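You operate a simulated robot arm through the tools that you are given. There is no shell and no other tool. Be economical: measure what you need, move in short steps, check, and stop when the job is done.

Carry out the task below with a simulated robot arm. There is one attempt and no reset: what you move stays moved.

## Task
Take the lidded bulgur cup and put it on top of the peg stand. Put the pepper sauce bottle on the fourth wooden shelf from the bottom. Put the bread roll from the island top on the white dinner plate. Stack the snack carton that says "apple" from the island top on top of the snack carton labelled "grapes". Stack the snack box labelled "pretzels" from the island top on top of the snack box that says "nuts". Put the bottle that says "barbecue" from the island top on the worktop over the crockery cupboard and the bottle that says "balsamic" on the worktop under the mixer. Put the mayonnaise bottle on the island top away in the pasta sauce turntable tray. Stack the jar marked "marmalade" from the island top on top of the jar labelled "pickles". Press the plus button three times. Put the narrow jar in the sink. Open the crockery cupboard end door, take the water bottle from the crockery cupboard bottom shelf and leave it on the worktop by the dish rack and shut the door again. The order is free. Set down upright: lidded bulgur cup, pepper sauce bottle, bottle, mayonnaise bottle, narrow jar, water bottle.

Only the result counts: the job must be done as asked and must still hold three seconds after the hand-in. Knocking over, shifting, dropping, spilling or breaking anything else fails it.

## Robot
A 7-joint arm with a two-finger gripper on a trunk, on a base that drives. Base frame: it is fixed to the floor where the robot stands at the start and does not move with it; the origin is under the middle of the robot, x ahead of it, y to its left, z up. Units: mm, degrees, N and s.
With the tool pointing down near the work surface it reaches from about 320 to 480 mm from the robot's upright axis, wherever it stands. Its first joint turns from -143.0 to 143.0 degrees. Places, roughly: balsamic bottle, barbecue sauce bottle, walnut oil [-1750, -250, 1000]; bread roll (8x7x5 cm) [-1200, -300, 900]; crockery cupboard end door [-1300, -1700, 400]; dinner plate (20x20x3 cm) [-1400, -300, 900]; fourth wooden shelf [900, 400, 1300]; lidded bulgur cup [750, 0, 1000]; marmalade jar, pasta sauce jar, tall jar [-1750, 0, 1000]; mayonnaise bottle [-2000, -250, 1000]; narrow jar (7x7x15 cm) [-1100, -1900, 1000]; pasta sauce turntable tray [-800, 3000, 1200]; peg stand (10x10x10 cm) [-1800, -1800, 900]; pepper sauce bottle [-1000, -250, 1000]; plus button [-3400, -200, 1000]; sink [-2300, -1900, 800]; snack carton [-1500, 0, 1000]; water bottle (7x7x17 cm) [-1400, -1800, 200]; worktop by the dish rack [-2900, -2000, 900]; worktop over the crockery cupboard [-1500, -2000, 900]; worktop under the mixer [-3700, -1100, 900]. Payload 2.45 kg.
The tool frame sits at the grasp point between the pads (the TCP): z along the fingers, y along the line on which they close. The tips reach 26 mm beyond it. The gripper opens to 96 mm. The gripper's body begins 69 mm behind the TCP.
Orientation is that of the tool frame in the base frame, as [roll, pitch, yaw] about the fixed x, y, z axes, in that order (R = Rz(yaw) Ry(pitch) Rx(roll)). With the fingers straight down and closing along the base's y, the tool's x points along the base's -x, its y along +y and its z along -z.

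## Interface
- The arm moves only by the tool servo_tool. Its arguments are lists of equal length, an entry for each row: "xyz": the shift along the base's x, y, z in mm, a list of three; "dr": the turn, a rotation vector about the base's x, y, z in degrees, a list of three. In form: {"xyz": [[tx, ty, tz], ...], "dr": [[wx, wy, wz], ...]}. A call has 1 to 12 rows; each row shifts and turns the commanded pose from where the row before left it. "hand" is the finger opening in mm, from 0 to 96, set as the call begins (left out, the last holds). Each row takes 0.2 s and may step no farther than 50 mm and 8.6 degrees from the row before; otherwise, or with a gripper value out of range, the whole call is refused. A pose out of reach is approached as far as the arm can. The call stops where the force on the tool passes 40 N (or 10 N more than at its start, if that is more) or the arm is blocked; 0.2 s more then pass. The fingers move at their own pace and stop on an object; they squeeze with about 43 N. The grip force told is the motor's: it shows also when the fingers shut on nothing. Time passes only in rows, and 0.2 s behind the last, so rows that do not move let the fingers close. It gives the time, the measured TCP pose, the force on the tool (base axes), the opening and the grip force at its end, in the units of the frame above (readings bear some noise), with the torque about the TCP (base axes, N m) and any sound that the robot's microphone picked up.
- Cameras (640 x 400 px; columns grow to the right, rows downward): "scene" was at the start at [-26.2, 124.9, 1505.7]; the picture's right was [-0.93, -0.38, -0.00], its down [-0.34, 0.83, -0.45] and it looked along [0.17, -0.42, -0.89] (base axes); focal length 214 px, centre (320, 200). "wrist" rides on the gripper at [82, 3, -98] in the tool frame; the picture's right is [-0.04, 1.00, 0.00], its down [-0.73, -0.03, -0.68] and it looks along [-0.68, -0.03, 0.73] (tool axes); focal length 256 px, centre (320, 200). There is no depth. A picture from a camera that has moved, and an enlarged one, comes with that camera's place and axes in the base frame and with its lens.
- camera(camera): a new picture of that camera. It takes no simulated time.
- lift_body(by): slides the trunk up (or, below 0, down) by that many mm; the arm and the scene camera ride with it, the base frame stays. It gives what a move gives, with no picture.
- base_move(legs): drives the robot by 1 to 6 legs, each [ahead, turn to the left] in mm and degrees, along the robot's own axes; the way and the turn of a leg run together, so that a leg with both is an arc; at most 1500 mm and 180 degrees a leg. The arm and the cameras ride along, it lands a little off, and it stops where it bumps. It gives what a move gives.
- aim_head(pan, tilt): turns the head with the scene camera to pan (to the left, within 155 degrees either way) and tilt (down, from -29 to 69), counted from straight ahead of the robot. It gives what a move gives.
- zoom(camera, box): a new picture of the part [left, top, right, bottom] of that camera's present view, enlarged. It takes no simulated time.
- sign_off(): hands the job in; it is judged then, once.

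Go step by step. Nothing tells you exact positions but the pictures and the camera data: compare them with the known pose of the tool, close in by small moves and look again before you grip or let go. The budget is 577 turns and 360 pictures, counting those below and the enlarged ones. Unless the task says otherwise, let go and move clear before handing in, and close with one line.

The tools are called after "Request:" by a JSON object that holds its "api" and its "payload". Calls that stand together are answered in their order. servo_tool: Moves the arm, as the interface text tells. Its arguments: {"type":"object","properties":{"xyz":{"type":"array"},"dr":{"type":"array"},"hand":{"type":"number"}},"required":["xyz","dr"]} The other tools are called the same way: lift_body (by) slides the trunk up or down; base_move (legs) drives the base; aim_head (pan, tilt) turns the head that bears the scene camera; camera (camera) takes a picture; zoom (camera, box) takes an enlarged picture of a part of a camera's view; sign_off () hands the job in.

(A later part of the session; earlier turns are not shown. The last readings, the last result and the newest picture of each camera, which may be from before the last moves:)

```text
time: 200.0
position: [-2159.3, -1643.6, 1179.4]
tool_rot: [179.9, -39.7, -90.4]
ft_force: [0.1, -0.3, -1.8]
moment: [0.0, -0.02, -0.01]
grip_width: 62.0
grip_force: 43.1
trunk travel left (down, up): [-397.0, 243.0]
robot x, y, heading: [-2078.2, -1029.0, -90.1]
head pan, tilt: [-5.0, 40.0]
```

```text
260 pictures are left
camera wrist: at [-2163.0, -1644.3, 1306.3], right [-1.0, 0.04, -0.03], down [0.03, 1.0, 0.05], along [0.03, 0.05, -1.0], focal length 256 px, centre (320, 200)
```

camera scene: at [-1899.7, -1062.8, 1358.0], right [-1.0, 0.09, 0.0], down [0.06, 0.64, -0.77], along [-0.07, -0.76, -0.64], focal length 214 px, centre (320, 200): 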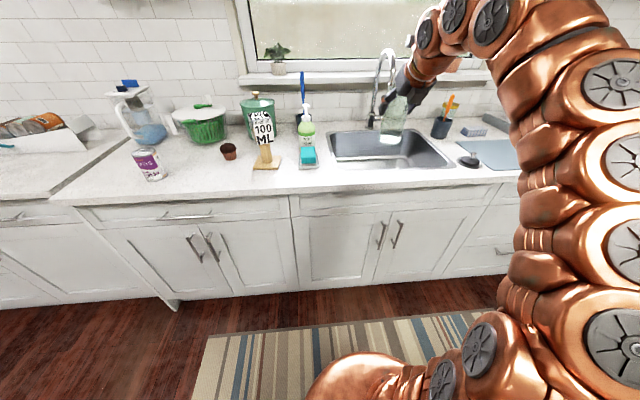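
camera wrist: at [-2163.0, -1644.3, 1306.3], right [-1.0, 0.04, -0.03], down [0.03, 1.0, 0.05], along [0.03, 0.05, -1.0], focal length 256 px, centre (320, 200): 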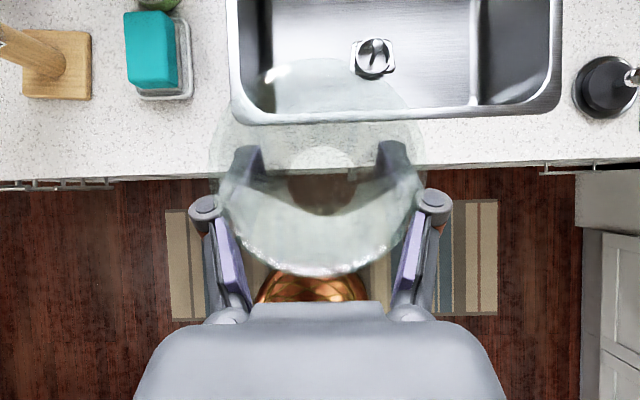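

Sink in view, drain at about (-2267, -1942). I set the jar over the front-left part of the basin: base forward 225, then lower with the arm first.

Request:
{"api": "base_move", "payload": {"legs": [[225, 0]]}}

Request:
{"api": "servo_tool", "payload": {"xyz": [[10, 0, -20], [10, 0, -40], [10, 0, -40], [0, 0, -40]], "dr": [[0, 0, 0], [0, 0, 0], [0, 0, 0], [0, 0, 0]]}}

Request:
{"api": "camera", "payload": {"camera": "wrist"}}

Request:
{"api": "camera", "payload": {"camera": "scene"}}

```text
time: 201.7
position: [-2159.5, -1870.2, 1178.9]
tool_rot: [-179.9, -39.7, -90.3]
ft_force: [-0.6, -0.2, -1.6]
moment: [0.02, 0.0, 0.01]
grip_width: 62.2
grip_force: 43.0
trunk travel left (down, up): [-397.0, 243.0]
robot x, y, heading: [-2073.0, -1252.1, -90.3]
head pan, tilt: [-5.0, 40.0]
```

```text
time: 202.7
position: [-2130.5, -1869.9, 1038.0]
tool_rot: [180.0, -39.6, -90.3]
ft_force: [0.5, -0.6, -1.5]
moment: [-0.02, -0.01, -0.02]
grip_width: 62.1
grip_force: 43.2
trunk travel left (down, up): [-397.0, 243.0]
robot x, y, heading: [-2073.8, -1257.8, -90.1]
head pan, tilt: [-5.0, 40.0]
```

```text
259 pictures are left
camera wrist: at [-2133.4, -1870.3, 1165.7], right [-1.0, 0.04, -0.03], down [0.04, 1.0, 0.05], along [0.03, 0.05, -1.0], focal length 256 px, centre (320, 200)
```

wrist: 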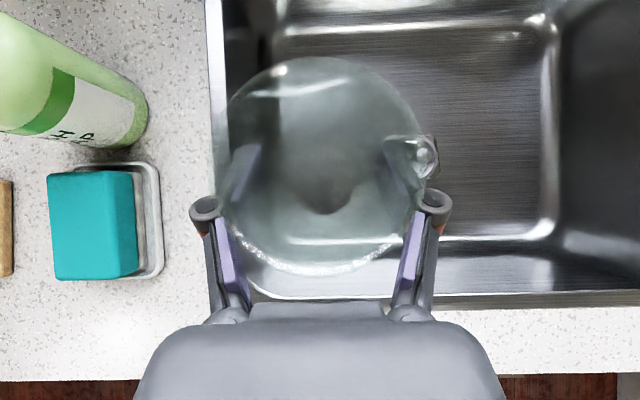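

```text
258 pictures are left
camera scene: at [-1900.5, -1288.6, 1358.0], right [-1.0, 0.09, 0.0], down [0.06, 0.64, -0.77], along [-0.07, -0.76, -0.64], focal length 214 px, centre (320, 200)
```

scene: 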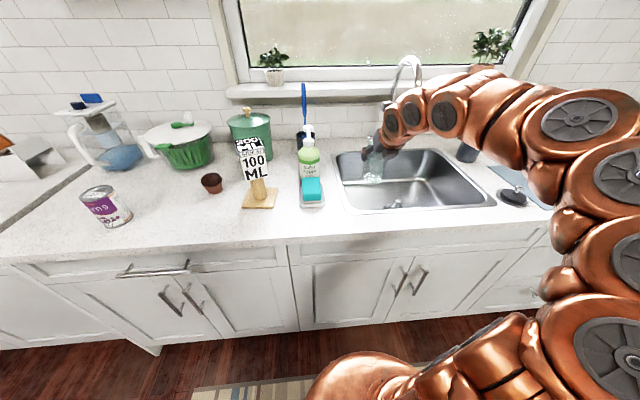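

Good. I move slightly deeper over the basin and go down further.

Request:
{"api": "servo_tool", "payload": {"xyz": [[-10, -15, -40], [-10, -15, -40], [0, 0, -40], [0, 0, -30]], "dr": [[0, 0, 0], [0, 0, 0], [0, 0, 0], [0, 0, 0]]}}

Request:
{"api": "camera", "payload": {"camera": "wrist"}}

Request:
{"api": "zoom", "payload": {"camera": "scene", "box": [300, 80, 500, 205]}}

```text
time: 203.7
position: [-2150.0, -1901.5, 889.4]
tool_rot: [-180.0, -39.8, -90.5]
ft_force: [0.0, 0.7, -1.7]
moment: [0.0, 0.03, -0.01]
grip_width: 62.0
grip_force: 42.6
trunk travel left (down, up): [-397.0, 243.0]
robot x, y, heading: [-2073.4, -1252.7, -90.3]
head pan, tilt: [-5.0, 40.0]
```

```text
257 pictures are left
camera wrist: at [-2152.9, -1900.8, 1016.6], right [-1.0, 0.04, -0.03], down [0.04, 1.0, 0.05], along [0.03, 0.05, -1.0], focal length 256 px, centre (320, 200)
```

wrist: 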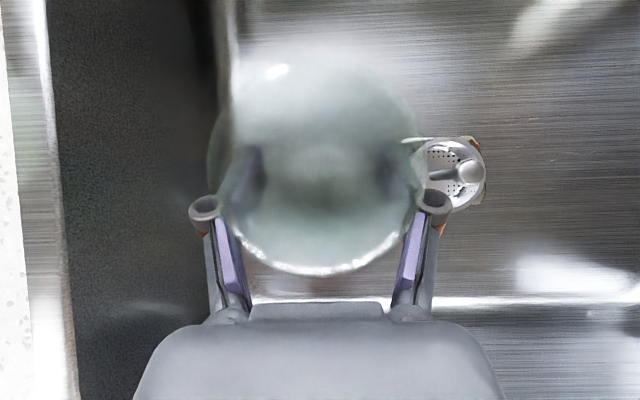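

```text
3.20 times, centred on (400, 142) of scene
camera zoom: at [-1900.5, -1288.6, 1358.0], right [-1.0, 0.09, 0.0], down [0.06, 0.64, -0.77], along [-0.07, -0.76, -0.64], focal length 686 px, centre (64, 384)
```

zoom: 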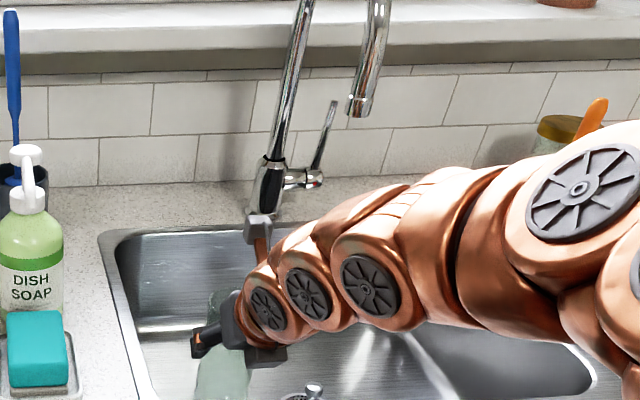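

Floor is near z 703, so contact is expected at TCP z≈811. Lowering on.

Request:
{"api": "servo_tool", "payload": {"xyz": [[0, 0, -30], [0, 0, -25], [0, 0, -6], [0, 0, -5]], "dr": [[0, 0, 0], [0, 0, 0], [0, 0, 0], [0, 0, 0]]}}

Request:
{"api": "servo_tool", "payload": {"xyz": [[0, 0, -3], [0, 0, -3], [0, 0, -3]], "dr": [[0, 0, 0], [0, 0, 0], [0, 0, 0]]}}

```text
time: 204.7
position: [-2149.8, -1900.5, 824.4]
tool_rot: [-179.9, -39.9, -90.3]
ft_force: [0.3, -2.6, 29.3]
moment: [-0.41, 0.0, 0.04]
grip_width: 62.5
grip_force: 42.8
trunk travel left (down, up): [-397.0, 243.0]
robot x, y, heading: [-2071.9, -1256.6, -89.9]
head pan, tilt: [-5.0, 40.0]
```

```text
time: 205.5
position: [-2151.6, -1899.1, 814.8]
tool_rot: [-179.9, -39.8, -90.4]
ft_force: [-1.7, -2.9, 28.7]
moment: [-0.45, 0.04, -0.04]
grip_width: 62.1
grip_force: 42.3
trunk travel left (down, up): [-397.0, 243.0]
robot x, y, heading: [-2073.9, -1254.1, -90.2]
head pan, tilt: [-5.0, 40.0]
```

It is in contact with the basin floor. I check the picture before letting go.

Request:
{"api": "servo_tool", "payload": {"xyz": [[0, 0, 2]], "dr": [[0, 0, 0]]}}

Request:
{"api": "camera", "payload": {"camera": "wrist"}}

Request:
{"api": "zoom", "payload": {"camera": "scene", "box": [320, 120, 440, 195]}}

```text
time: 205.9
position: [-2149.7, -1900.1, 815.1]
tool_rot: [180.0, -39.7, -90.3]
ft_force: [-3.3, -3.1, 11.1]
moment: [-0.69, 0.13, -0.1]
grip_width: 62.2
grip_force: 43.5
trunk travel left (down, up): [-397.0, 243.0]
robot x, y, heading: [-2074.0, -1258.2, -90.4]
head pan, tilt: [-5.0, 40.0]
```

```text
255 pictures are left
camera wrist: at [-2153.8, -1899.9, 942.4], right [-1.0, 0.04, -0.03], down [0.03, 1.0, 0.06], along [0.03, 0.05, -1.0], focal length 256 px, centre (320, 200)
```

wrist: 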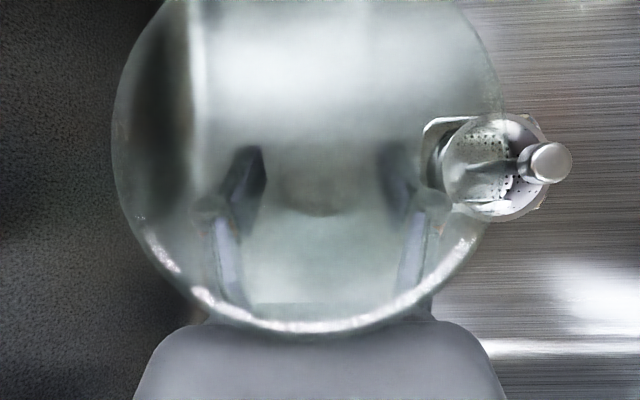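

```text
5.33 times, centred on (380, 158) of scene
camera zoom: at [-1900.6, -1288.4, 1357.7], right [-1.0, 0.09, 0.0], down [0.06, 0.64, -0.77], along [-0.07, -0.76, -0.64], focal length 1144 px, centre (0, 427)
```

zoom: 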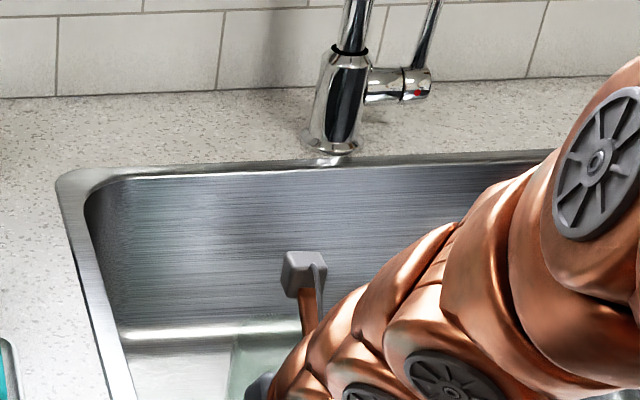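

The jar slid up a bit in the grip but stands nearly upright on the floor of the sink. I let go and back out along the tool axis.

Request:
{"api": "servo_tool", "payload": {"xyz": [[0, 0, 0], [0, 0, 0], [0, 0, 0]], "dr": [[0, 0, 0], [0, 0, 0], [0, 0, 0]], "hand": 92}}

Request:
{"api": "camera", "payload": {"camera": "wrist"}}

```text
time: 206.7
position: [-2151.0, -1900.1, 815.9]
tool_rot: [180.0, -39.7, -90.3]
ft_force: [0.7, 0.5, 0.4]
moment: [0.01, -0.03, 0.04]
grip_width: 92.0
grip_force: 0.1
trunk travel left (down, up): [-397.0, 243.0]
robot x, y, heading: [-2074.4, -1256.4, -90.0]
head pan, tilt: [-5.0, 40.0]
```

```text
253 pictures are left
camera wrist: at [-2153.6, -1900.4, 943.5], right [-1.0, 0.04, -0.03], down [0.03, 1.0, 0.05], along [0.03, 0.05, -1.0], focal length 256 px, centre (320, 200)
```

wrist: 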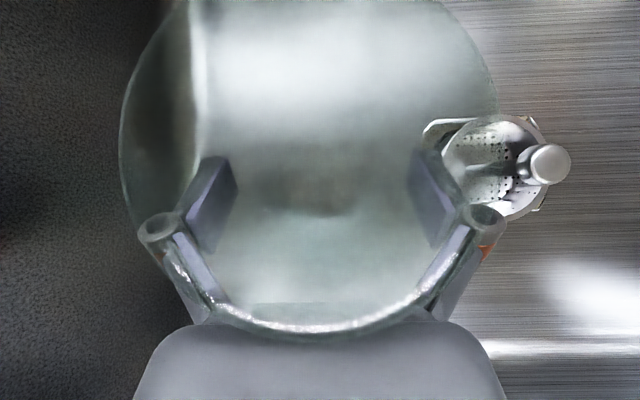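

Request:
{"api": "servo_tool", "payload": {"xyz": [[0, 13, 13], [0, 19, 20], [0, 22, 26], [0, 25, 32], [0, 22, 40]], "dr": [[0, 0, 0], [0, 0, 0], [0, 0, 0], [0, 0, 0], [0, 0, 0]]}}

Request:
{"api": "camera", "payload": {"camera": "wrist"}}

```text
time: 207.4
position: [-2149.5, -1865.6, 857.0]
tool_rot: [180.0, -39.9, -90.1]
ft_force: [1.2, -2.0, 6.1]
moment: [0.85, 0.12, 0.02]
grip_width: 92.3
grip_force: 0.0
trunk travel left (down, up): [-397.0, 243.0]
robot x, y, heading: [-2074.4, -1256.2, -89.9]
head pan, tilt: [-5.0, 40.0]
stopped in row 3: the force on the tool passed its limit at 98 N (the readings are from after the stop); the commanded pose is now the measured one
```

```text
252 pictures are left
camera wrist: at [-2152.4, -1865.5, 983.2], right [-1.0, 0.03, -0.03], down [0.03, 1.0, 0.05], along [0.03, 0.05, -1.0], focal length 256 px, centre (320, 200)
```

wrist: 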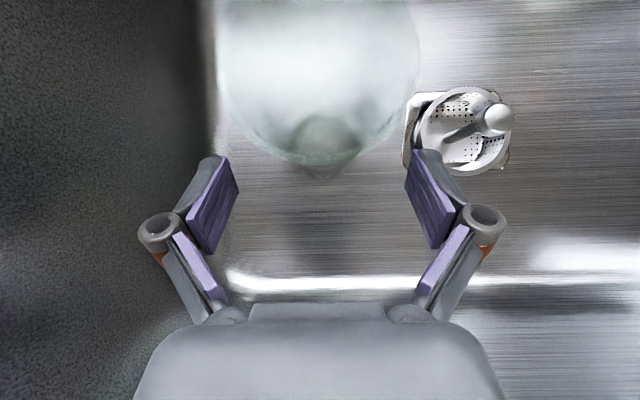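

The hand touched the front rim of the sink; the jar stands clear. I move slightly inward and straight up.

Request:
{"api": "servo_tool", "payload": {"xyz": [[0, -6, 8], [0, 0, 30], [0, 0, 40], [0, 0, 45], [0, 0, 45]], "dr": [[0, 0, 0], [0, 0, 0], [0, 0, 0], [0, 0, 0], [0, 0, 0]]}}

Request:
{"api": "camera", "payload": {"camera": "wrist"}}

Request:
{"api": "camera", "payload": {"camera": "scene"}}

```text
time: 208.6
position: [-2148.4, -1872.0, 1023.1]
tool_rot: [180.0, -39.9, -90.1]
ft_force: [-0.4, -0.1, -0.6]
moment: [0.01, -0.03, 0.01]
grip_width: 91.9
grip_force: 0.0
trunk travel left (down, up): [-397.0, 243.0]
robot x, y, heading: [-2074.8, -1257.6, -90.2]
head pan, tilt: [-5.0, 40.0]
```

```text
251 pictures are left
camera wrist: at [-2152.6, -1871.8, 1149.7], right [-1.0, 0.03, -0.03], down [0.03, 1.0, 0.05], along [0.03, 0.05, -1.0], focal length 256 px, centre (320, 200)
```

wrist: 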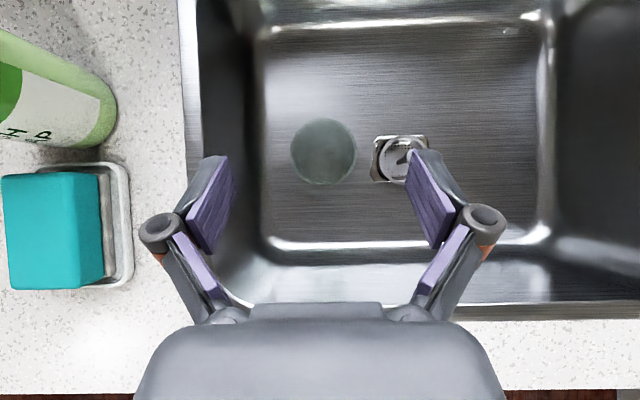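

```text
250 pictures are left
camera scene: at [-1900.7, -1288.8, 1358.0], right [-1.0, 0.09, 0.0], down [0.06, 0.64, -0.77], along [-0.07, -0.76, -0.64], focal length 214 px, centre (320, 200)
```

scene: 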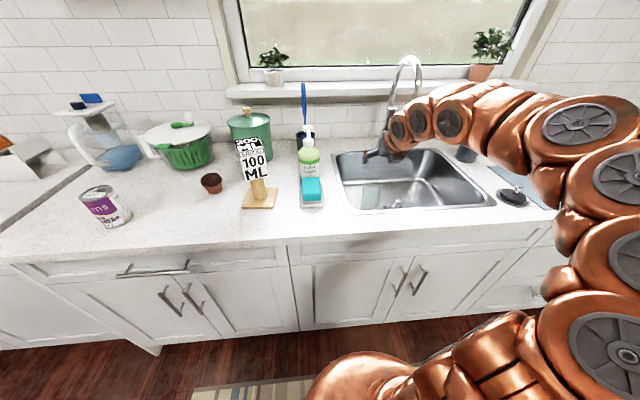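

Jar stands upright in the sink. Next the cupboard: I drive back east to stand before the end door (handle near x -1425, z≈640).

Request:
{"api": "base_move", "payload": {"legs": [[-260, 0], [0, 90], [690, 0], [0, -90]]}}

Request:
{"api": "aim_head", "payload": {"pan": 0, "tilt": 50}}

Request:
{"api": "camera", "payload": {"camera": "scene"}}

```text
time: 221.5
position: [-1439.6, -1613.7, 1023.0]
tool_rot: [180.0, -39.9, -88.8]
ft_force: [-0.3, 0.1, -0.3]
moment: [-0.02, 0.0, -0.03]
grip_width: 92.0
grip_force: 0.0
trunk travel left (down, up): [-397.0, 243.0]
robot x, y, heading: [-1380.4, -997.7, -88.9]
head pan, tilt: [-5.0, 40.0]
```

```text
time: 222.2
position: [-1440.8, -1613.2, 1023.0]
tool_rot: [-180.0, -39.8, -88.9]
ft_force: [1.1, -0.4, -0.1]
moment: [-0.02, -0.03, 0.01]
grip_width: 92.0
grip_force: 0.2
trunk travel left (down, up): [-397.0, 243.0]
robot x, y, heading: [-1378.9, -997.2, -88.6]
head pan, tilt: [0.0, 50.0]
```

```text
249 pictures are left
camera scene: at [-1197.2, -1016.9, 1343.8], right [-1.0, -0.02, 0.0], down [-0.01, 0.77, -0.64], along [0.01, -0.64, -0.77], focal length 214 px, centre (320, 200)
```

scene: 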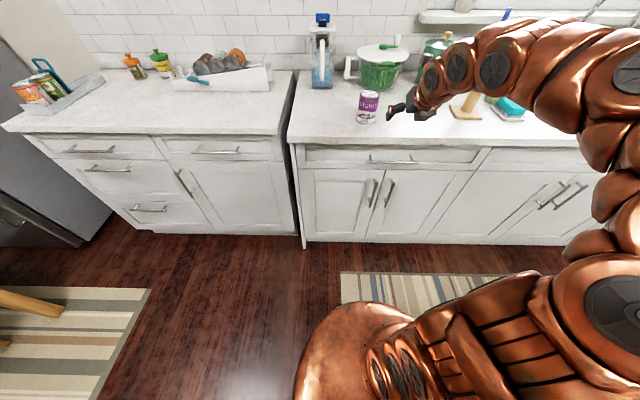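

The end door spans about x -1120 to -1460 with its handle at (-1424, z 617), hinged on the left (east). I lower the trunk and level the tool.

Request:
{"api": "base_move", "payload": {"legs": [[-60, 0]]}}

Request:
{"api": "lift_body", "payload": {"by": -385}}

Request:
{"api": "servo_tool", "payload": {"xyz": [[0, 0, 0], [0, 0, 0], [0, 0, 0], [0, 0, 0], [0, 0, 0], [0, 0, 0]], "dr": [[-7.5, 0, 0], [-7.5, 0, 0], [-7.5, 0, 0], [-7.5, 0, 0], [-7.5, 0, 0], [-7.5, 0, 0]]}}

Request:
{"api": "camera", "payload": {"camera": "wrist"}}

```text
time: 223.2
position: [-1442.3, -1552.4, 1023.1]
tool_rot: [180.0, -40.0, -88.8]
ft_force: [0.3, 0.4, -1.0]
moment: [0.0, -0.03, 0.02]
grip_width: 91.9
grip_force: 0.0
trunk travel left (down, up): [-397.0, 243.0]
robot x, y, heading: [-1378.4, -933.1, -88.9]
head pan, tilt: [0.0, 50.0]
```

```text
time: 226.9
position: [-1442.2, -1553.0, 637.4]
tool_rot: [180.0, -40.0, -88.9]
ft_force: [-0.4, 0.1, 0.0]
moment: [0.02, 0.01, -0.01]
grip_width: 91.9
grip_force: 0.1
trunk travel left (down, up): [-12.0, 628.0]
robot x, y, heading: [-1384.2, -932.3, -89.0]
head pan, tilt: [0.0, 50.0]
```

```text
time: 228.3
position: [-1444.2, -1551.2, 636.8]
tool_rot: [173.7, -82.6, -83.0]
ft_force: [-0.5, -0.2, 0.1]
moment: [0.0, 0.0, 0.01]
grip_width: 91.9
grip_force: 0.0
trunk travel left (down, up): [-12.0, 628.0]
robot x, y, heading: [-1381.0, -929.4, -89.1]
head pan, tilt: [0.0, 50.0]
```

```text
248 pictures are left
camera wrist: at [-1447.2, -1465.8, 729.8], right [-1.0, -0.01, -0.03], down [0.01, 0.77, -0.64], along [0.02, -0.64, -0.77], focal length 256 px, centre (320, 200)
```

wrist: 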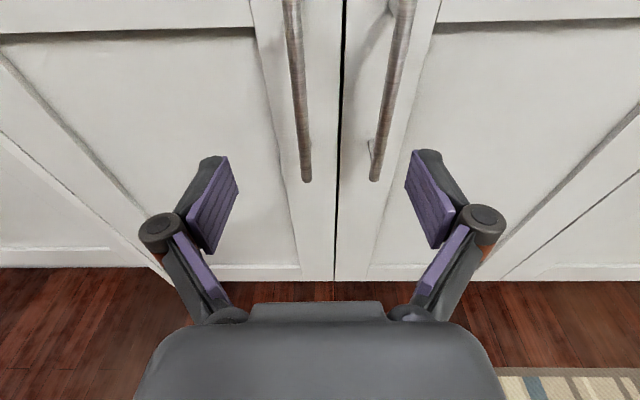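

Both door bars are visible; the end door's bar is at x≈-1428. I narrow the fingers, line up and go closer.

Request:
{"api": "servo_tool", "payload": {"xyz": [[16, 0, 0], [0, -30, 0], [0, -25, 0]], "dr": [[0, 0, 0], [0, 0, 0], [0, 0, 0]], "hand": 50}}

Request:
{"api": "camera", "payload": {"camera": "wrist"}}

```text
time: 229.1
position: [-1432.3, -1608.2, 638.5]
tool_rot: [171.1, -85.0, -80.4]
ft_force: [0.3, 0.6, 0.3]
moment: [-0.02, -0.03, 0.04]
grip_width: 50.0
grip_force: 0.1
out of reach, approached as far as the arm can: row 1
trunk travel left (down, up): [-12.0, 628.0]
robot x, y, heading: [-1376.2, -934.0, -89.1]
head pan, tilt: [0.0, 50.0]
```

```text
247 pictures are left
camera wrist: at [-1436.4, -1518.2, 728.7], right [-1.0, -0.01, -0.03], down [0.01, 0.74, -0.67], along [0.03, -0.67, -0.74], focal length 256 px, centre (320, 200)
```

wrist: 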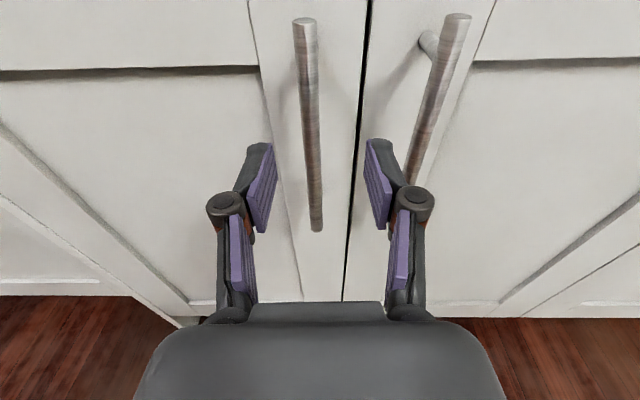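

Request:
{"api": "servo_tool", "payload": {"xyz": [[5, -15, 0], [0, -15, 0], [0, -5, 0]], "dr": [[0, 0, 0], [0, 0, 0], [0, 0, 0]]}}

Request:
{"api": "camera", "payload": {"camera": "wrist"}}

```text
time: 229.9
position: [-1429.4, -1644.4, 638.6]
tool_rot: [171.7, -84.9, -81.1]
ft_force: [0.0, 0.1, -0.7]
moment: [0.0, 0.0, 0.03]
grip_width: 50.1
grip_force: 0.1
trunk travel left (down, up): [-12.0, 628.0]
robot x, y, heading: [-1383.1, -933.0, -89.1]
head pan, tilt: [0.0, 50.0]
```

```text
246 pictures are left
camera wrist: at [-1432.1, -1554.2, 728.0], right [-1.0, -0.01, -0.03], down [0.01, 0.74, -0.67], along [0.03, -0.67, -0.74], focal length 256 px, centre (320, 200)
```

wrist: 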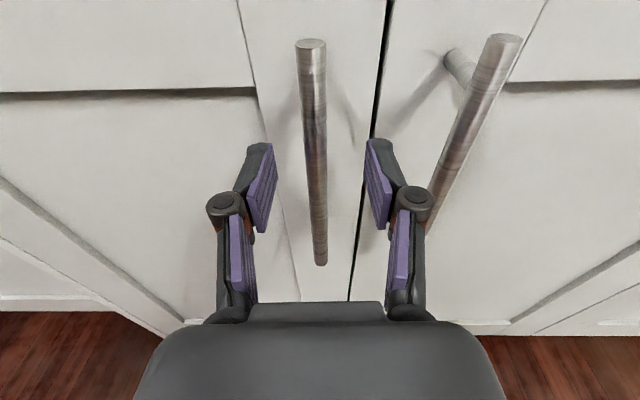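

The bar is between the pads. Closing on it.

Request:
{"api": "servo_tool", "payload": {"xyz": [[0, -4, 0], [0, 0, 0], [0, 0, 0], [0, 0, 0]], "dr": [[0, 0, 0], [0, 0, 0], [0, 0, 0], [0, 0, 0]], "hand": 0}}

```text
time: 230.9
position: [-1426.3, -1648.9, 638.5]
tool_rot: [171.5, -84.8, -80.7]
ft_force: [11.6, -0.7, -2.5]
moment: [0.03, -0.98, 0.18]
grip_width: 11.4
grip_force: 38.2
trunk travel left (down, up): [-12.0, 628.0]
robot x, y, heading: [-1379.3, -927.2, -88.7]
head pan, tilt: [0.0, 50.0]
```

The bar is held. I pull the door along its arc about the hinge at x≈-1120.

Request:
{"api": "servo_tool", "payload": {"xyz": [[4, 20, 0], [4, 20, 0], [6.6, 19.1, 0], [6.6, 19.1, 0], [9, 18, 0], [9, 18, 0]], "dr": [[0, 0, -2], [0, 0, -2], [0, 0, -2], [0, 0, -2], [0, 0, -2], [0, 0, -2]]}}

Request:
{"api": "camera", "payload": {"camera": "scene"}}

```text
time: 232.3
position: [-1396.7, -1552.0, 644.9]
tool_rot: [171.7, -84.3, -93.4]
ft_force: [2.5, -0.4, -17.6]
moment: [0.05, -1.07, 0.07]
grip_width: 11.6
grip_force: 38.3
out of reach, approached as far as the arm can: row 5, 6
trunk travel left (down, up): [-12.0, 628.0]
robot x, y, heading: [-1381.0, -930.4, -88.9]
head pan, tilt: [0.0, 50.0]
stopped in row 6: the force on the tool passed its limit at 53 N (the readings are from after the stop); the commanded pose is now the measured one
```

```text
245 pictures are left
camera scene: at [-1198.2, -956.9, 958.9], right [-1.0, -0.02, 0.0], down [-0.01, 0.77, -0.64], along [0.01, -0.64, -0.77], focal length 214 px, centre (320, 200)
```

scene: 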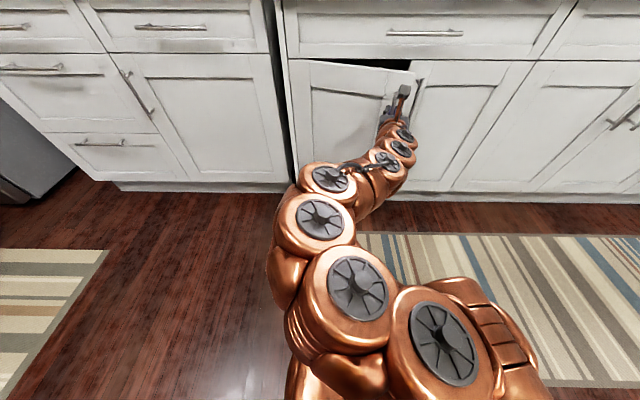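

The door is open about 18°, but the arm is at its inner limit. I let go, back off a little, and will push the door from inside its free edge.

Request:
{"api": "servo_tool", "payload": {"xyz": [[0, 0, 0], [0, 0, 0], [0, 0, 0]], "dr": [[0, 0, 0], [0, 0, 0], [0, 0, 0]], "hand": 44}}

Request:
{"api": "base_move", "payload": {"legs": [[-90, 0]]}}

Request:
{"api": "camera", "payload": {"camera": "wrist"}}

```text
time: 233.1
position: [-1396.3, -1551.1, 645.8]
tool_rot: [171.1, -84.4, -93.0]
ft_force: [-1.0, -0.3, 0.4]
moment: [-0.02, -0.03, -0.03]
grip_width: 44.1
grip_force: 0.1
trunk travel left (down, up): [-12.0, 628.0]
robot x, y, heading: [-1381.1, -933.4, -89.2]
head pan, tilt: [0.0, 50.0]
```

```text
time: 234.2
position: [-1397.5, -1462.4, 645.3]
tool_rot: [171.0, -84.5, -92.8]
ft_force: [-0.2, 0.1, 0.1]
moment: [-0.02, 0.01, 0.02]
grip_width: 44.0
grip_force: 0.1
trunk travel left (down, up): [-12.0, 628.0]
robot x, y, heading: [-1381.9, -841.1, -88.9]
head pan, tilt: [0.0, 50.0]
```

```text
244 pictures are left
camera wrist: at [-1381.1, -1374.1, 735.5], right [-0.98, 0.21, -0.02], down [0.17, 0.73, -0.66], along [-0.12, -0.65, -0.75], focal length 256 px, centre (320, 200)
```

wrist: 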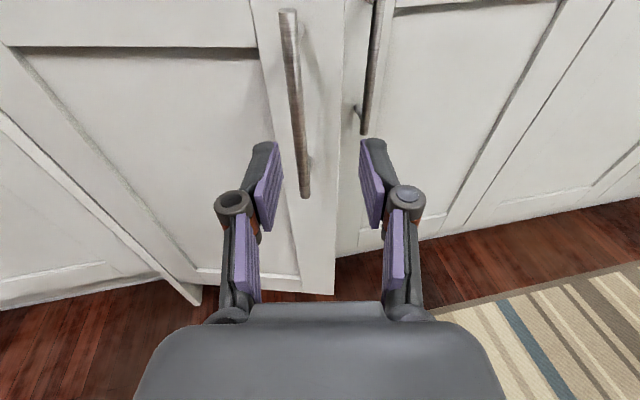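

The door stays ajar. I back off 80 mm more so that I can regrip the bar with a longer pull ahead.

Request:
{"api": "base_move", "payload": {"legs": [[-90, 0]]}}

Request:
{"api": "servo_tool", "payload": {"xyz": [[0, -45, -2], [0, -45, -2], [0, -45, -2]], "dr": [[0, 0, 0], [0, 0, 0], [0, 0, 0]]}}

Request:
{"api": "camera", "payload": {"camera": "wrist"}}

```text
time: 235.3
position: [-1398.2, -1372.3, 644.6]
tool_rot: [171.1, -84.4, -92.8]
ft_force: [0.4, -0.2, 0.1]
moment: [-0.03, -0.02, 0.0]
grip_width: 43.9
grip_force: 0.0
trunk travel left (down, up): [-12.0, 628.0]
robot x, y, heading: [-1381.8, -754.2, -88.9]
head pan, tilt: [0.0, 50.0]
```

```text
time: 236.1
position: [-1397.2, -1508.0, 639.4]
tool_rot: [171.3, -84.4, -92.8]
ft_force: [0.8, 0.6, 0.0]
moment: [-0.01, 0.0, -0.01]
grip_width: 43.9
grip_force: 0.0
trunk travel left (down, up): [-12.0, 628.0]
robot x, y, heading: [-1383.1, -753.2, -89.1]
head pan, tilt: [0.0, 50.0]
```

```text
243 pictures are left
camera wrist: at [-1382.2, -1419.6, 729.2], right [-0.98, 0.2, -0.03], down [0.17, 0.73, -0.67], along [-0.12, -0.66, -0.75], focal length 256 px, centre (320, 200)
```

wrist: 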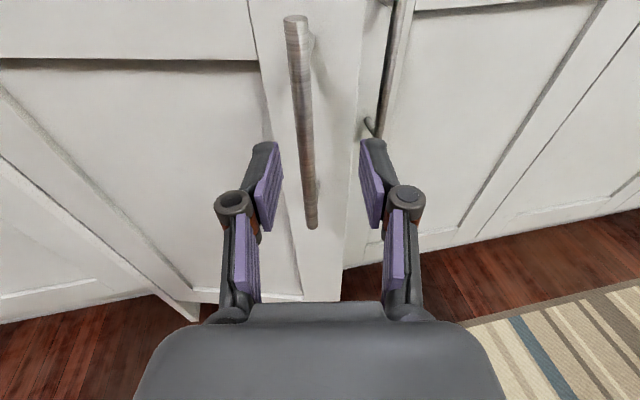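

Request:
{"api": "servo_tool", "payload": {"xyz": [[0, -20, 0], [0, -20, 0]], "dr": [[0, 0, 0], [0, 0, 0]]}}

Request:
{"api": "servo_tool", "payload": {"xyz": [[0, 0, 0], [0, 0, 0], [0, 0, 0]], "dr": [[0, 0, 0], [0, 0, 0], [0, 0, 0]], "hand": 0}}

```text
time: 236.7
position: [-1397.5, -1547.6, 637.6]
tool_rot: [171.5, -84.3, -93.1]
ft_force: [-0.5, 1.2, -0.7]
moment: [0.0, 0.01, 0.03]
grip_width: 44.0
grip_force: 0.1
trunk travel left (down, up): [-12.0, 628.0]
robot x, y, heading: [-1386.9, -753.9, -88.8]
head pan, tilt: [0.0, 50.0]
```

```text
time: 237.5
position: [-1395.6, -1547.4, 637.7]
tool_rot: [171.3, -84.4, -92.8]
ft_force: [12.7, -6.0, -4.0]
moment: [-0.08, -0.89, 0.29]
grip_width: 11.7
grip_force: 35.7
trunk travel left (down, up): [-12.0, 628.0]
robot x, y, heading: [-1387.9, -754.7, -89.0]
head pan, tilt: [0.0, 50.0]
```

Gripped again at 20° open. I continue the pull along the arc.

Request:
{"api": "servo_tool", "payload": {"xyz": [[10.3, 17.8, 0], [10.3, 17.8, 0], [12.3, 16, 0], [12.3, 16, 0], [14.3, 14.1, 0], [14.3, 14.1, 0], [16, 12.2, 0], [16, 12.2, 0]], "dr": [[0, 0, -1.5], [0, 0, -1.5], [0, 0, -1.5], [0, 0, -1.5], [0, 0, -1.5], [0, 0, -1.5], [0, 0, -1.5], [0, 0, -1.5]]}}

Request:
{"api": "camera", "payload": {"camera": "scene"}}

```text
time: 238.9
position: [-1327.3, -1450.1, 638.2]
tool_rot: [173.1, -84.5, -102.0]
ft_force: [6.7, -7.2, -3.4]
moment: [-0.03, -1.08, 0.09]
grip_width: 11.2
grip_force: 38.0
out of reach, approached as far as the arm can: row 6
trunk travel left (down, up): [-12.0, 628.0]
robot x, y, heading: [-1382.3, -754.3, -88.9]
head pan, tilt: [0.0, 50.0]
stopped in row 6: the force on the tool passed its limit at 57 N (the readings are from after the stop); the commanded pose is now the measured one
```

```text
242 pictures are left
camera scene: at [-1200.8, -776.3, 958.8], right [-1.0, -0.02, 0.0], down [-0.02, 0.77, -0.64], along [0.01, -0.64, -0.77], focal length 214 px, centre (320, 200)
```

scene: 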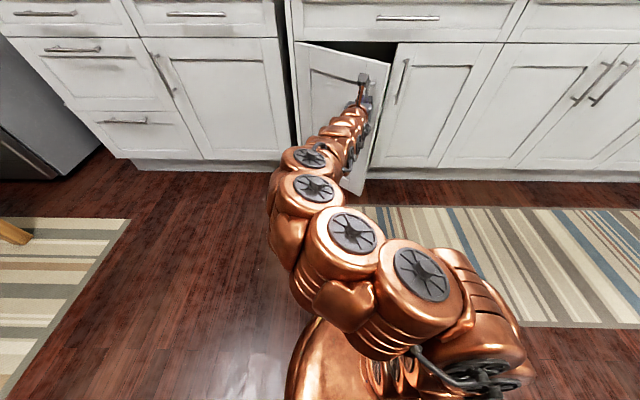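

The door is about 42° open. I let go, step back and will push it further from the inside face.

Request:
{"api": "servo_tool", "payload": {"xyz": [[0, 0, 0], [0, 0, 0], [0, 20, 0], [0, 20, 0], [0, 15, 0]], "dr": [[0, 0, 0], [0, 0, 0], [0, 0, 0], [0, 0, 0], [0, 0, 0]], "hand": 50}}

Request:
{"api": "camera", "payload": {"camera": "wrist"}}

```text
time: 240.1
position: [-1329.5, -1395.0, 639.0]
tool_rot: [172.3, -84.7, -101.4]
ft_force: [-0.2, -0.3, 0.0]
moment: [-0.05, 0.01, 0.01]
grip_width: 50.1
grip_force: 0.1
trunk travel left (down, up): [-12.0, 628.0]
robot x, y, heading: [-1384.5, -753.6, -88.7]
head pan, tilt: [0.0, 50.0]
```

```text
241 pictures are left
camera wrist: at [-1302.8, -1309.3, 728.9], right [-0.94, 0.33, -0.03], down [0.26, 0.7, -0.67], along [-0.2, -0.64, -0.74], focal length 256 px, centre (320, 200)
```

wrist: 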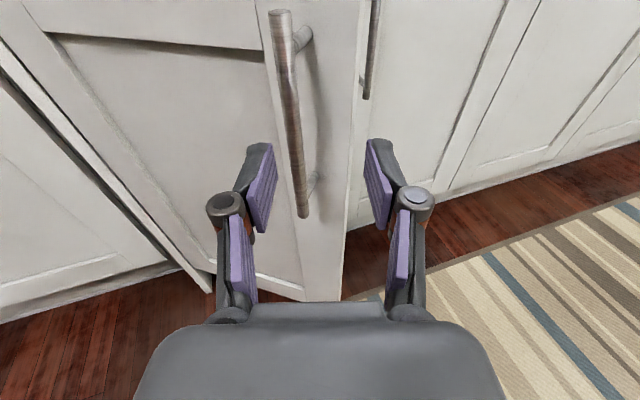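

Request:
{"api": "servo_tool", "payload": {"xyz": [[-30, 4, 0], [-40, 0, 0], [-40, 0, 0], [-25, -20, 0], [0, -45, 0], [0, -45, 0], [0, -45, 0]], "dr": [[0, 0, 3], [0, 0, 5], [0, 0, 5], [0, 0, 5], [0, 0, 4], [0, 0, 0], [0, 0, 0]], "hand": 0}}

Request:
{"api": "camera", "payload": {"camera": "wrist"}}

Request:
{"api": "camera", "payload": {"camera": "scene"}}

```text
time: 241.7
position: [-1464.9, -1548.3, 638.8]
tool_rot: [172.7, -84.6, -79.8]
ft_force: [-0.1, -0.3, 0.4]
moment: [-0.03, -0.01, 0.0]
grip_width: 0.1
grip_force: 28.6
trunk travel left (down, up): [-12.0, 628.0]
robot x, y, heading: [-1383.6, -758.6, -88.8]
head pan, tilt: [0.0, 50.0]
```

```text
240 pictures are left
camera wrist: at [-1472.0, -1458.1, 728.7], right [-1.0, -0.05, -0.03], down [-0.02, 0.74, -0.67], along [0.05, -0.67, -0.74], focal length 256 px, centre (320, 200)
```

wrist: 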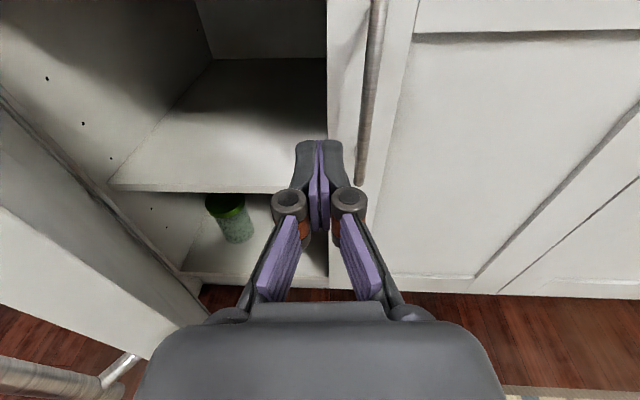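

```text
239 pictures are left
camera scene: at [-1201.1, -776.0, 958.8], right [-1.0, -0.02, 0.0], down [-0.01, 0.77, -0.64], along [0.01, -0.64, -0.77], focal length 214 px, centre (320, 200)
```

scene: 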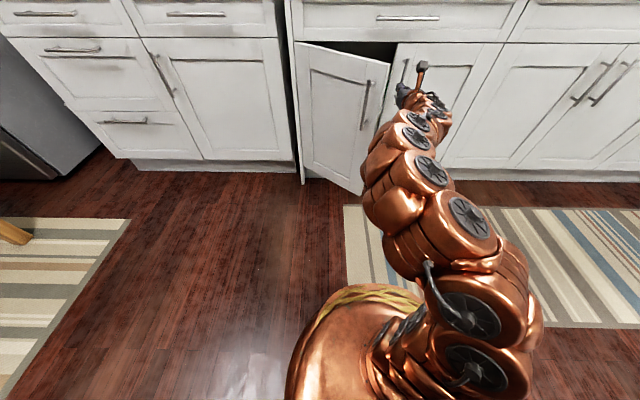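

I can see the bottle on the bottom shelf through the opening. I sweep the tool to the left (+x) to push the door fully open.

Request:
{"api": "servo_tool", "payload": {"xyz": [[36, 0, 0], [36, 0, 0], [36, 0, 0], [36, 0, 0], [36, 0, 0], [36, 0, 0], [30, 0, 0], [20, 0, 0]], "dr": [[0, 0, 0], [0, 0, 0], [0, 0, 0], [0, 0, 0], [0, 0, 0], [0, 0, 0], [0, 0, 0], [0, 0, 0]]}}

Request:
{"api": "camera", "payload": {"camera": "scene"}}

```text
time: 242.3
position: [-1419.5, -1544.9, 638.6]
tool_rot: [173.8, -84.6, -82.6]
ft_force: [-5.8, 4.3, 3.9]
moment: [0.13, -0.13, 0.42]
grip_width: 0.0
grip_force: 28.5
trunk travel left (down, up): [-12.0, 628.0]
robot x, y, heading: [-1385.8, -755.4, -88.8]
head pan, tilt: [0.0, 50.0]
stopped in row 2: the force on the tool passed its limit at 65 N (the readings are from after the stop); the commanded pose is now the measured one
```

```text
238 pictures are left
camera scene: at [-1201.4, -776.4, 958.9], right [-1.0, -0.01, 0.0], down [-0.01, 0.77, -0.64], along [0.01, -0.64, -0.77], focal length 214 px, centre (320, 200)
```

scene: 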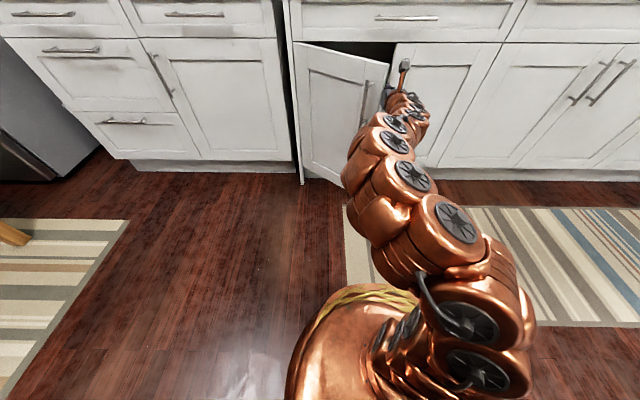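

The forearm met the door edge; it does push the right way, so I go on slower.

Request:
{"api": "servo_tool", "payload": {"xyz": [[10, 0, 0], [10, 0, 0], [10, 0, 0], [10, 0, 0], [10, 0, 0], [10, 0, 0], [10, 0, 0], [10, 0, 0]], "dr": [[0, 0, 0], [0, 0, 0], [0, 0, 0], [0, 0, 0], [0, 0, 0], [0, 0, 0], [0, 0, 0], [0, 0, 0]]}}

Request:
{"api": "camera", "payload": {"camera": "wrist"}}

```text
time: 242.7
position: [-1419.9, -1543.8, 637.8]
tool_rot: [172.2, -84.4, -81.6]
ft_force: [-6.6, 3.6, 0.9]
moment: [0.01, -0.05, 0.45]
grip_width: 0.0
grip_force: 28.7
trunk travel left (down, up): [-12.0, 628.0]
robot x, y, heading: [-1383.7, -758.1, -89.2]
head pan, tilt: [0.0, 50.0]
stopped in row 2: the force on the tool passed its limit at 52 N (the readings are from after the stop); the commanded pose is now the measured one
```

```text
237 pictures are left
camera wrist: at [-1422.8, -1454.1, 728.1], right [-1.0, 0.0, -0.03], down [0.01, 0.75, -0.67], along [0.02, -0.67, -0.75], focal length 256 px, centre (320, 200)
```

wrist: 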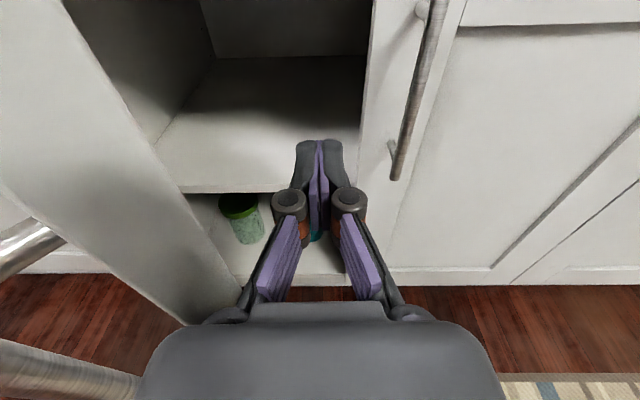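

The door edge is caught against the hand, so I follow its arc: moving diagonally (+x, +y) in small steps.

Request:
{"api": "servo_tool", "payload": {"xyz": [[7, 8, 0], [7, 8, 0], [8, 7, 0], [8, 7, 0], [8, 7, 0], [9, 6, 0], [9, 6, 0], [9, 6, 0]], "dr": [[0, 0, 0], [0, 0, 0], [0, 0, 0], [0, 0, 0], [0, 0, 0], [0, 0, 0], [0, 0, 0], [0, 0, 0]]}}

Request:
{"api": "camera", "payload": {"camera": "scene"}}

```text
time: 243.6
position: [-1399.9, -1518.0, 636.0]
tool_rot: [171.6, -84.2, -81.8]
ft_force: [0.4, -0.1, 0.5]
moment: [0.01, -0.02, -0.01]
grip_width: 0.0
grip_force: 28.4
trunk travel left (down, up): [-12.0, 628.0]
robot x, y, heading: [-1386.8, -755.5, -89.3]
head pan, tilt: [0.0, 50.0]
stopped in row 4: the force on the tool passed its limit at 42 N (the readings are from after the stop); the commanded pose is now the measured one
```

```text
236 pictures are left
camera scene: at [-1201.4, -777.0, 958.8], right [-1.0, -0.01, 0.0], down [-0.01, 0.77, -0.64], along [0.01, -0.64, -0.77], focal length 214 px, centre (320, 200)
```

scene: 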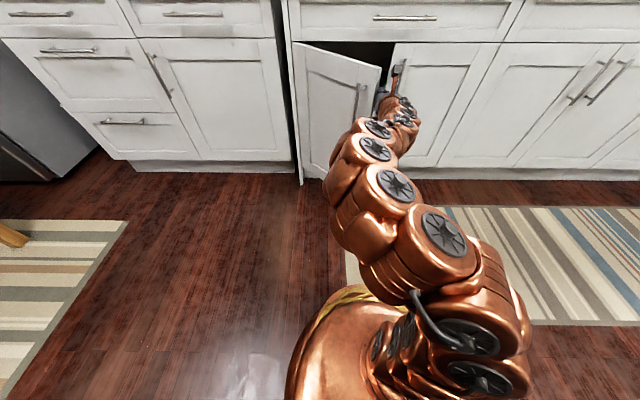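

It moves. I continue in finer steps.

Request:
{"api": "servo_tool", "payload": {"xyz": [[4, 3, 0], [4, 3, 0], [4, 3, 0], [4, 3, 0], [5, 3, 0], [5, 3, 0], [5, 3, 0], [5, 3, 0], [5, 2, 0], [5, 2, 0], [5, 2, 0], [5, 2, 0]], "dr": [[0, 0, 0], [0, 0, 0], [0, 0, 0], [0, 0, 0], [0, 0, 0], [0, 0, 0], [0, 0, 0], [0, 0, 0], [0, 0, 0], [0, 0, 0], [0, 0, 0], [0, 0, 0]]}}

Request:
{"api": "camera", "payload": {"camera": "scene"}}

```text
time: 244.7
position: [-1387.8, -1504.6, 635.5]
tool_rot: [172.9, -84.2, -83.4]
ft_force: [-3.0, 2.7, 1.0]
moment: [0.02, -0.08, 0.32]
grip_width: 0.0
grip_force: 28.4
trunk travel left (down, up): [-12.0, 628.0]
robot x, y, heading: [-1384.6, -755.3, -89.5]
head pan, tilt: [0.0, 50.0]
stopped in row 5: the force on the tool passed its limit at 43 N (the readings are from after the stop); the commanded pose is now the measured one
```

```text
235 pictures are left
camera scene: at [-1201.6, -777.2, 958.9], right [-1.0, -0.01, 0.0], down [-0.01, 0.77, -0.64], along [0.01, -0.64, -0.77], focal length 214 px, centre (320, 200)
```

scene: 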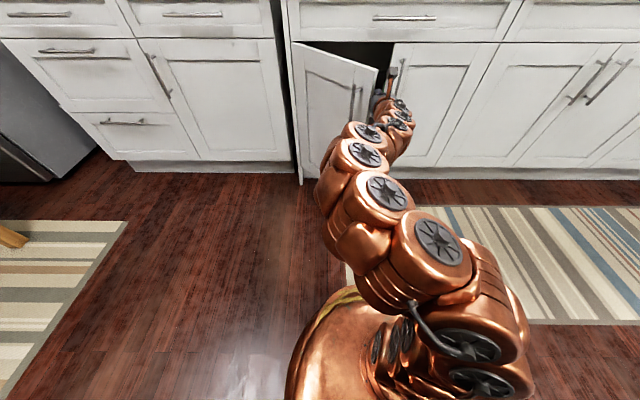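

The hand wedges on the door's end. I back off, turn the tool to point leftwards (+x, -y) and push the inner face with the finger side instead.

Request:
{"api": "servo_tool", "payload": {"xyz": [[-30, -10, 0], [-35, -10, 0], [-10, -10, 0], [0, 0, 0], [0, 0, 0], [0, 0, 0], [0, 0, 0]], "dr": [[0, 0, 0], [0, 0, 6], [0, 0, 7], [0, 0, 7], [0, 0, 7], [0, 0, 7], [0, 0, 6]]}}

Request:
{"api": "camera", "payload": {"camera": "wrist"}}

```text
time: 246.3
position: [-1461.9, -1535.2, 637.4]
tool_rot: [172.2, -84.3, -42.5]
ft_force: [-0.4, 0.5, -0.1]
moment: [-0.02, -0.01, 0.02]
grip_width: 0.0
grip_force: 28.2
trunk travel left (down, up): [-12.0, 628.0]
robot x, y, heading: [-1384.1, -752.7, -89.5]
head pan, tilt: [0.0, 50.0]
```

```text
234 pictures are left
camera wrist: at [-1521.4, -1468.4, 727.5], right [-0.77, -0.64, -0.03], down [-0.46, 0.59, -0.66], along [0.44, -0.5, -0.75], focal length 256 px, centre (320, 200)
```

wrist: 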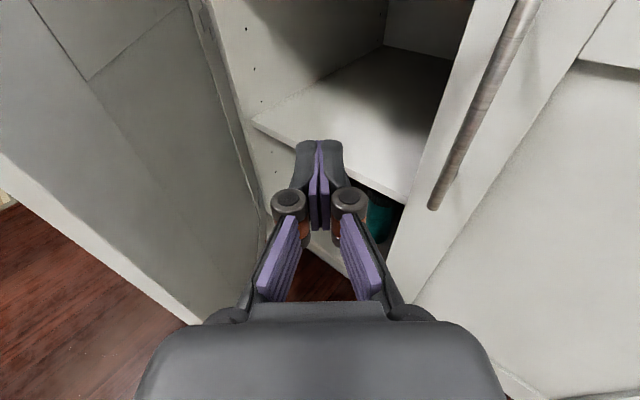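

The tool now lies parallel to the door's inner face. I push perpendicular to it.

Request:
{"api": "servo_tool", "payload": {"xyz": [[8, 6, 0], [8, 6, 0], [8, 6, 0], [8, 6, 0], [8, 6, 0], [8, 6, 0], [8, 6, 0], [8, 6, 0], [8, 5, 0], [8, 5, 0], [8, 5, 0], [8, 5, 0]], "dr": [[0, 0, 0], [0, 0, 0], [0, 0, 0], [0, 0, 0], [0, 0, 0], [0, 0, 0], [0, 0, 0], [0, 0, 0], [0, 0, 0], [0, 0, 0], [0, 0, 0], [0, 0, 0]]}}

Request:
{"api": "camera", "payload": {"camera": "wrist"}}

```text
time: 248.9
position: [-1366.1, -1466.6, 636.3]
tool_rot: [172.6, -84.1, -43.1]
ft_force: [0.0, 0.1, 0.1]
moment: [-0.01, 0.02, 0.02]
grip_width: 0.2
grip_force: 28.8
trunk travel left (down, up): [-12.0, 628.0]
robot x, y, heading: [-1383.4, -751.3, -89.6]
head pan, tilt: [0.0, 50.0]
```

```text
233 pictures are left
camera wrist: at [-1425.6, -1399.9, 726.7], right [-0.77, -0.63, -0.03], down [-0.46, 0.59, -0.66], along [0.43, -0.5, -0.75], focal length 256 px, centre (320, 200)
```

wrist: 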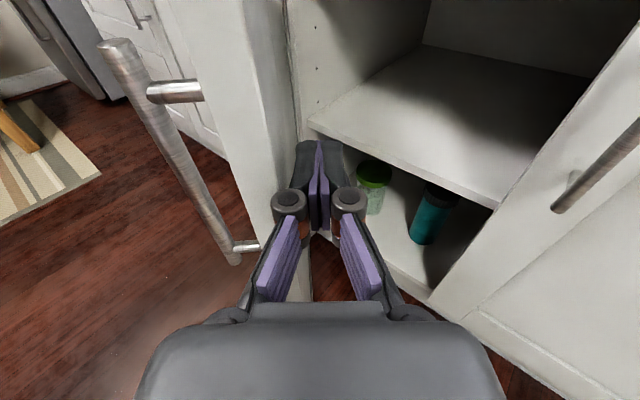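

The push works well. Inside stand a green-lidded jar and the teal water bottle. A bit more push.

Request:
{"api": "servo_tool", "payload": {"xyz": [[9, 4, 0], [9, 4, 0], [9, 4, 0], [9, 4, 0], [10, 2, 0], [10, 2, 0], [10, 2, 0], [10, 2, 0], [10, 0, 0], [10, 0, 0], [10, 0, 0], [10, 0, 0]], "dr": [[0, 0, 0], [0, 0, 0], [0, 0, 0], [0, 0, 0], [0, 0, 0], [0, 0, 0], [0, 0, 0], [0, 0, 0], [0, 0, 0], [0, 0, 0], [0, 0, 0], [0, 0, 0]]}}

Request:
{"api": "camera", "payload": {"camera": "wrist"}}

Request:
{"api": "camera", "payload": {"camera": "scene"}}

```text
time: 251.5
position: [-1250.1, -1443.8, 636.3]
tool_rot: [172.6, -84.3, -43.0]
ft_force: [-0.2, -0.6, 0.1]
moment: [0.0, -0.01, -0.01]
grip_width: 0.1
grip_force: 28.2
trunk travel left (down, up): [-12.0, 628.0]
robot x, y, heading: [-1384.3, -751.6, -89.3]
head pan, tilt: [0.0, 50.0]
```

```text
232 pictures are left
camera wrist: at [-1309.0, -1376.2, 727.2], right [-0.77, -0.63, -0.03], down [-0.46, 0.59, -0.66], along [0.44, -0.5, -0.75], focal length 256 px, centre (320, 200)
```

wrist: 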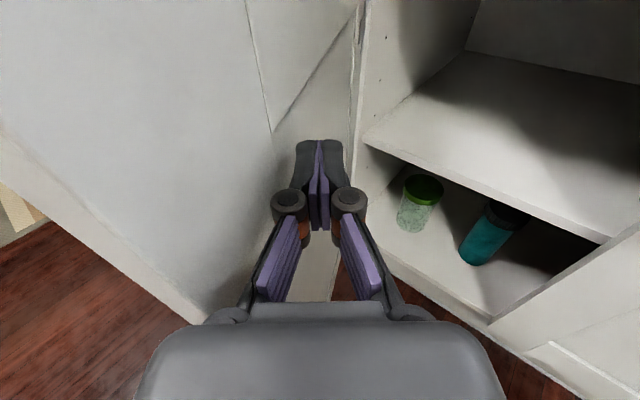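

```text
231 pictures are left
camera scene: at [-1201.5, -777.2, 958.8], right [-1.0, -0.01, 0.0], down [-0.01, 0.77, -0.64], along [0.01, -0.64, -0.77], focal length 214 px, centre (320, 200)
```

scene: 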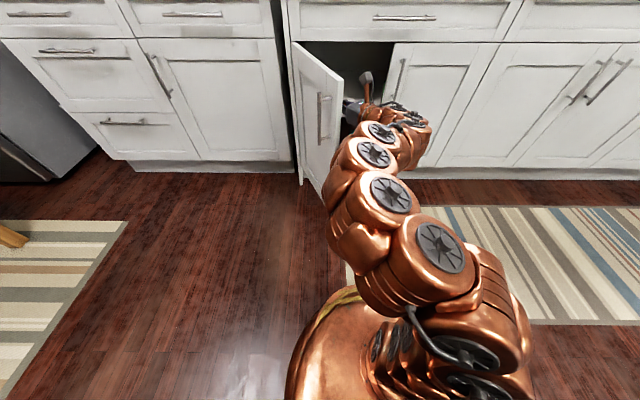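

Request:
{"api": "servo_tool", "payload": {"xyz": [[10, 0, 0], [10, 0, 0], [10, 0, 0], [10, 0, 0], [10, 0, 0], [10, -1, 0], [10, -1, 0], [10, -1, 0], [10, -1, 0], [10, -1, 0]], "dr": [[0, 0, 0], [0, 0, 0], [0, 0, 0], [0, 0, 0], [0, 0, 0], [0, 0, 0], [0, 0, 0], [0, 0, 0], [0, 0, 0], [0, 0, 0]]}}

Request:
{"api": "camera", "payload": {"camera": "scene"}}

```text
time: 253.7
position: [-1150.1, -1448.1, 636.6]
tool_rot: [172.6, -84.2, -43.0]
ft_force: [-0.1, -0.4, -0.4]
moment: [0.01, 0.02, 0.01]
grip_width: 0.0
grip_force: 28.5
trunk travel left (down, up): [-12.0, 628.0]
robot x, y, heading: [-1384.2, -753.9, -89.6]
head pan, tilt: [0.0, 50.0]
```

```text
230 pictures are left
camera scene: at [-1201.5, -777.2, 958.8], right [-1.0, -0.01, 0.0], down [-0.01, 0.77, -0.64], along [0.01, -0.64, -0.77], focal length 214 px, centre (320, 200)
```

scene: 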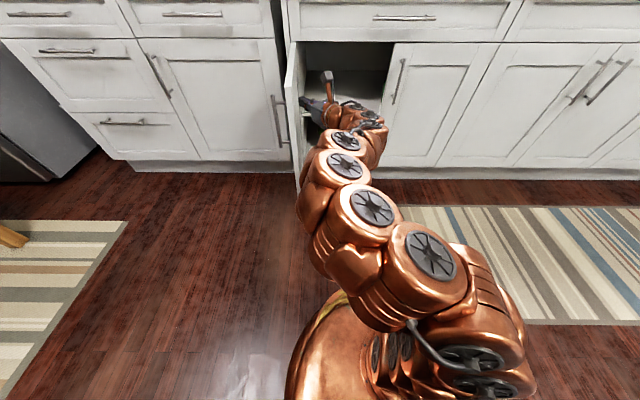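

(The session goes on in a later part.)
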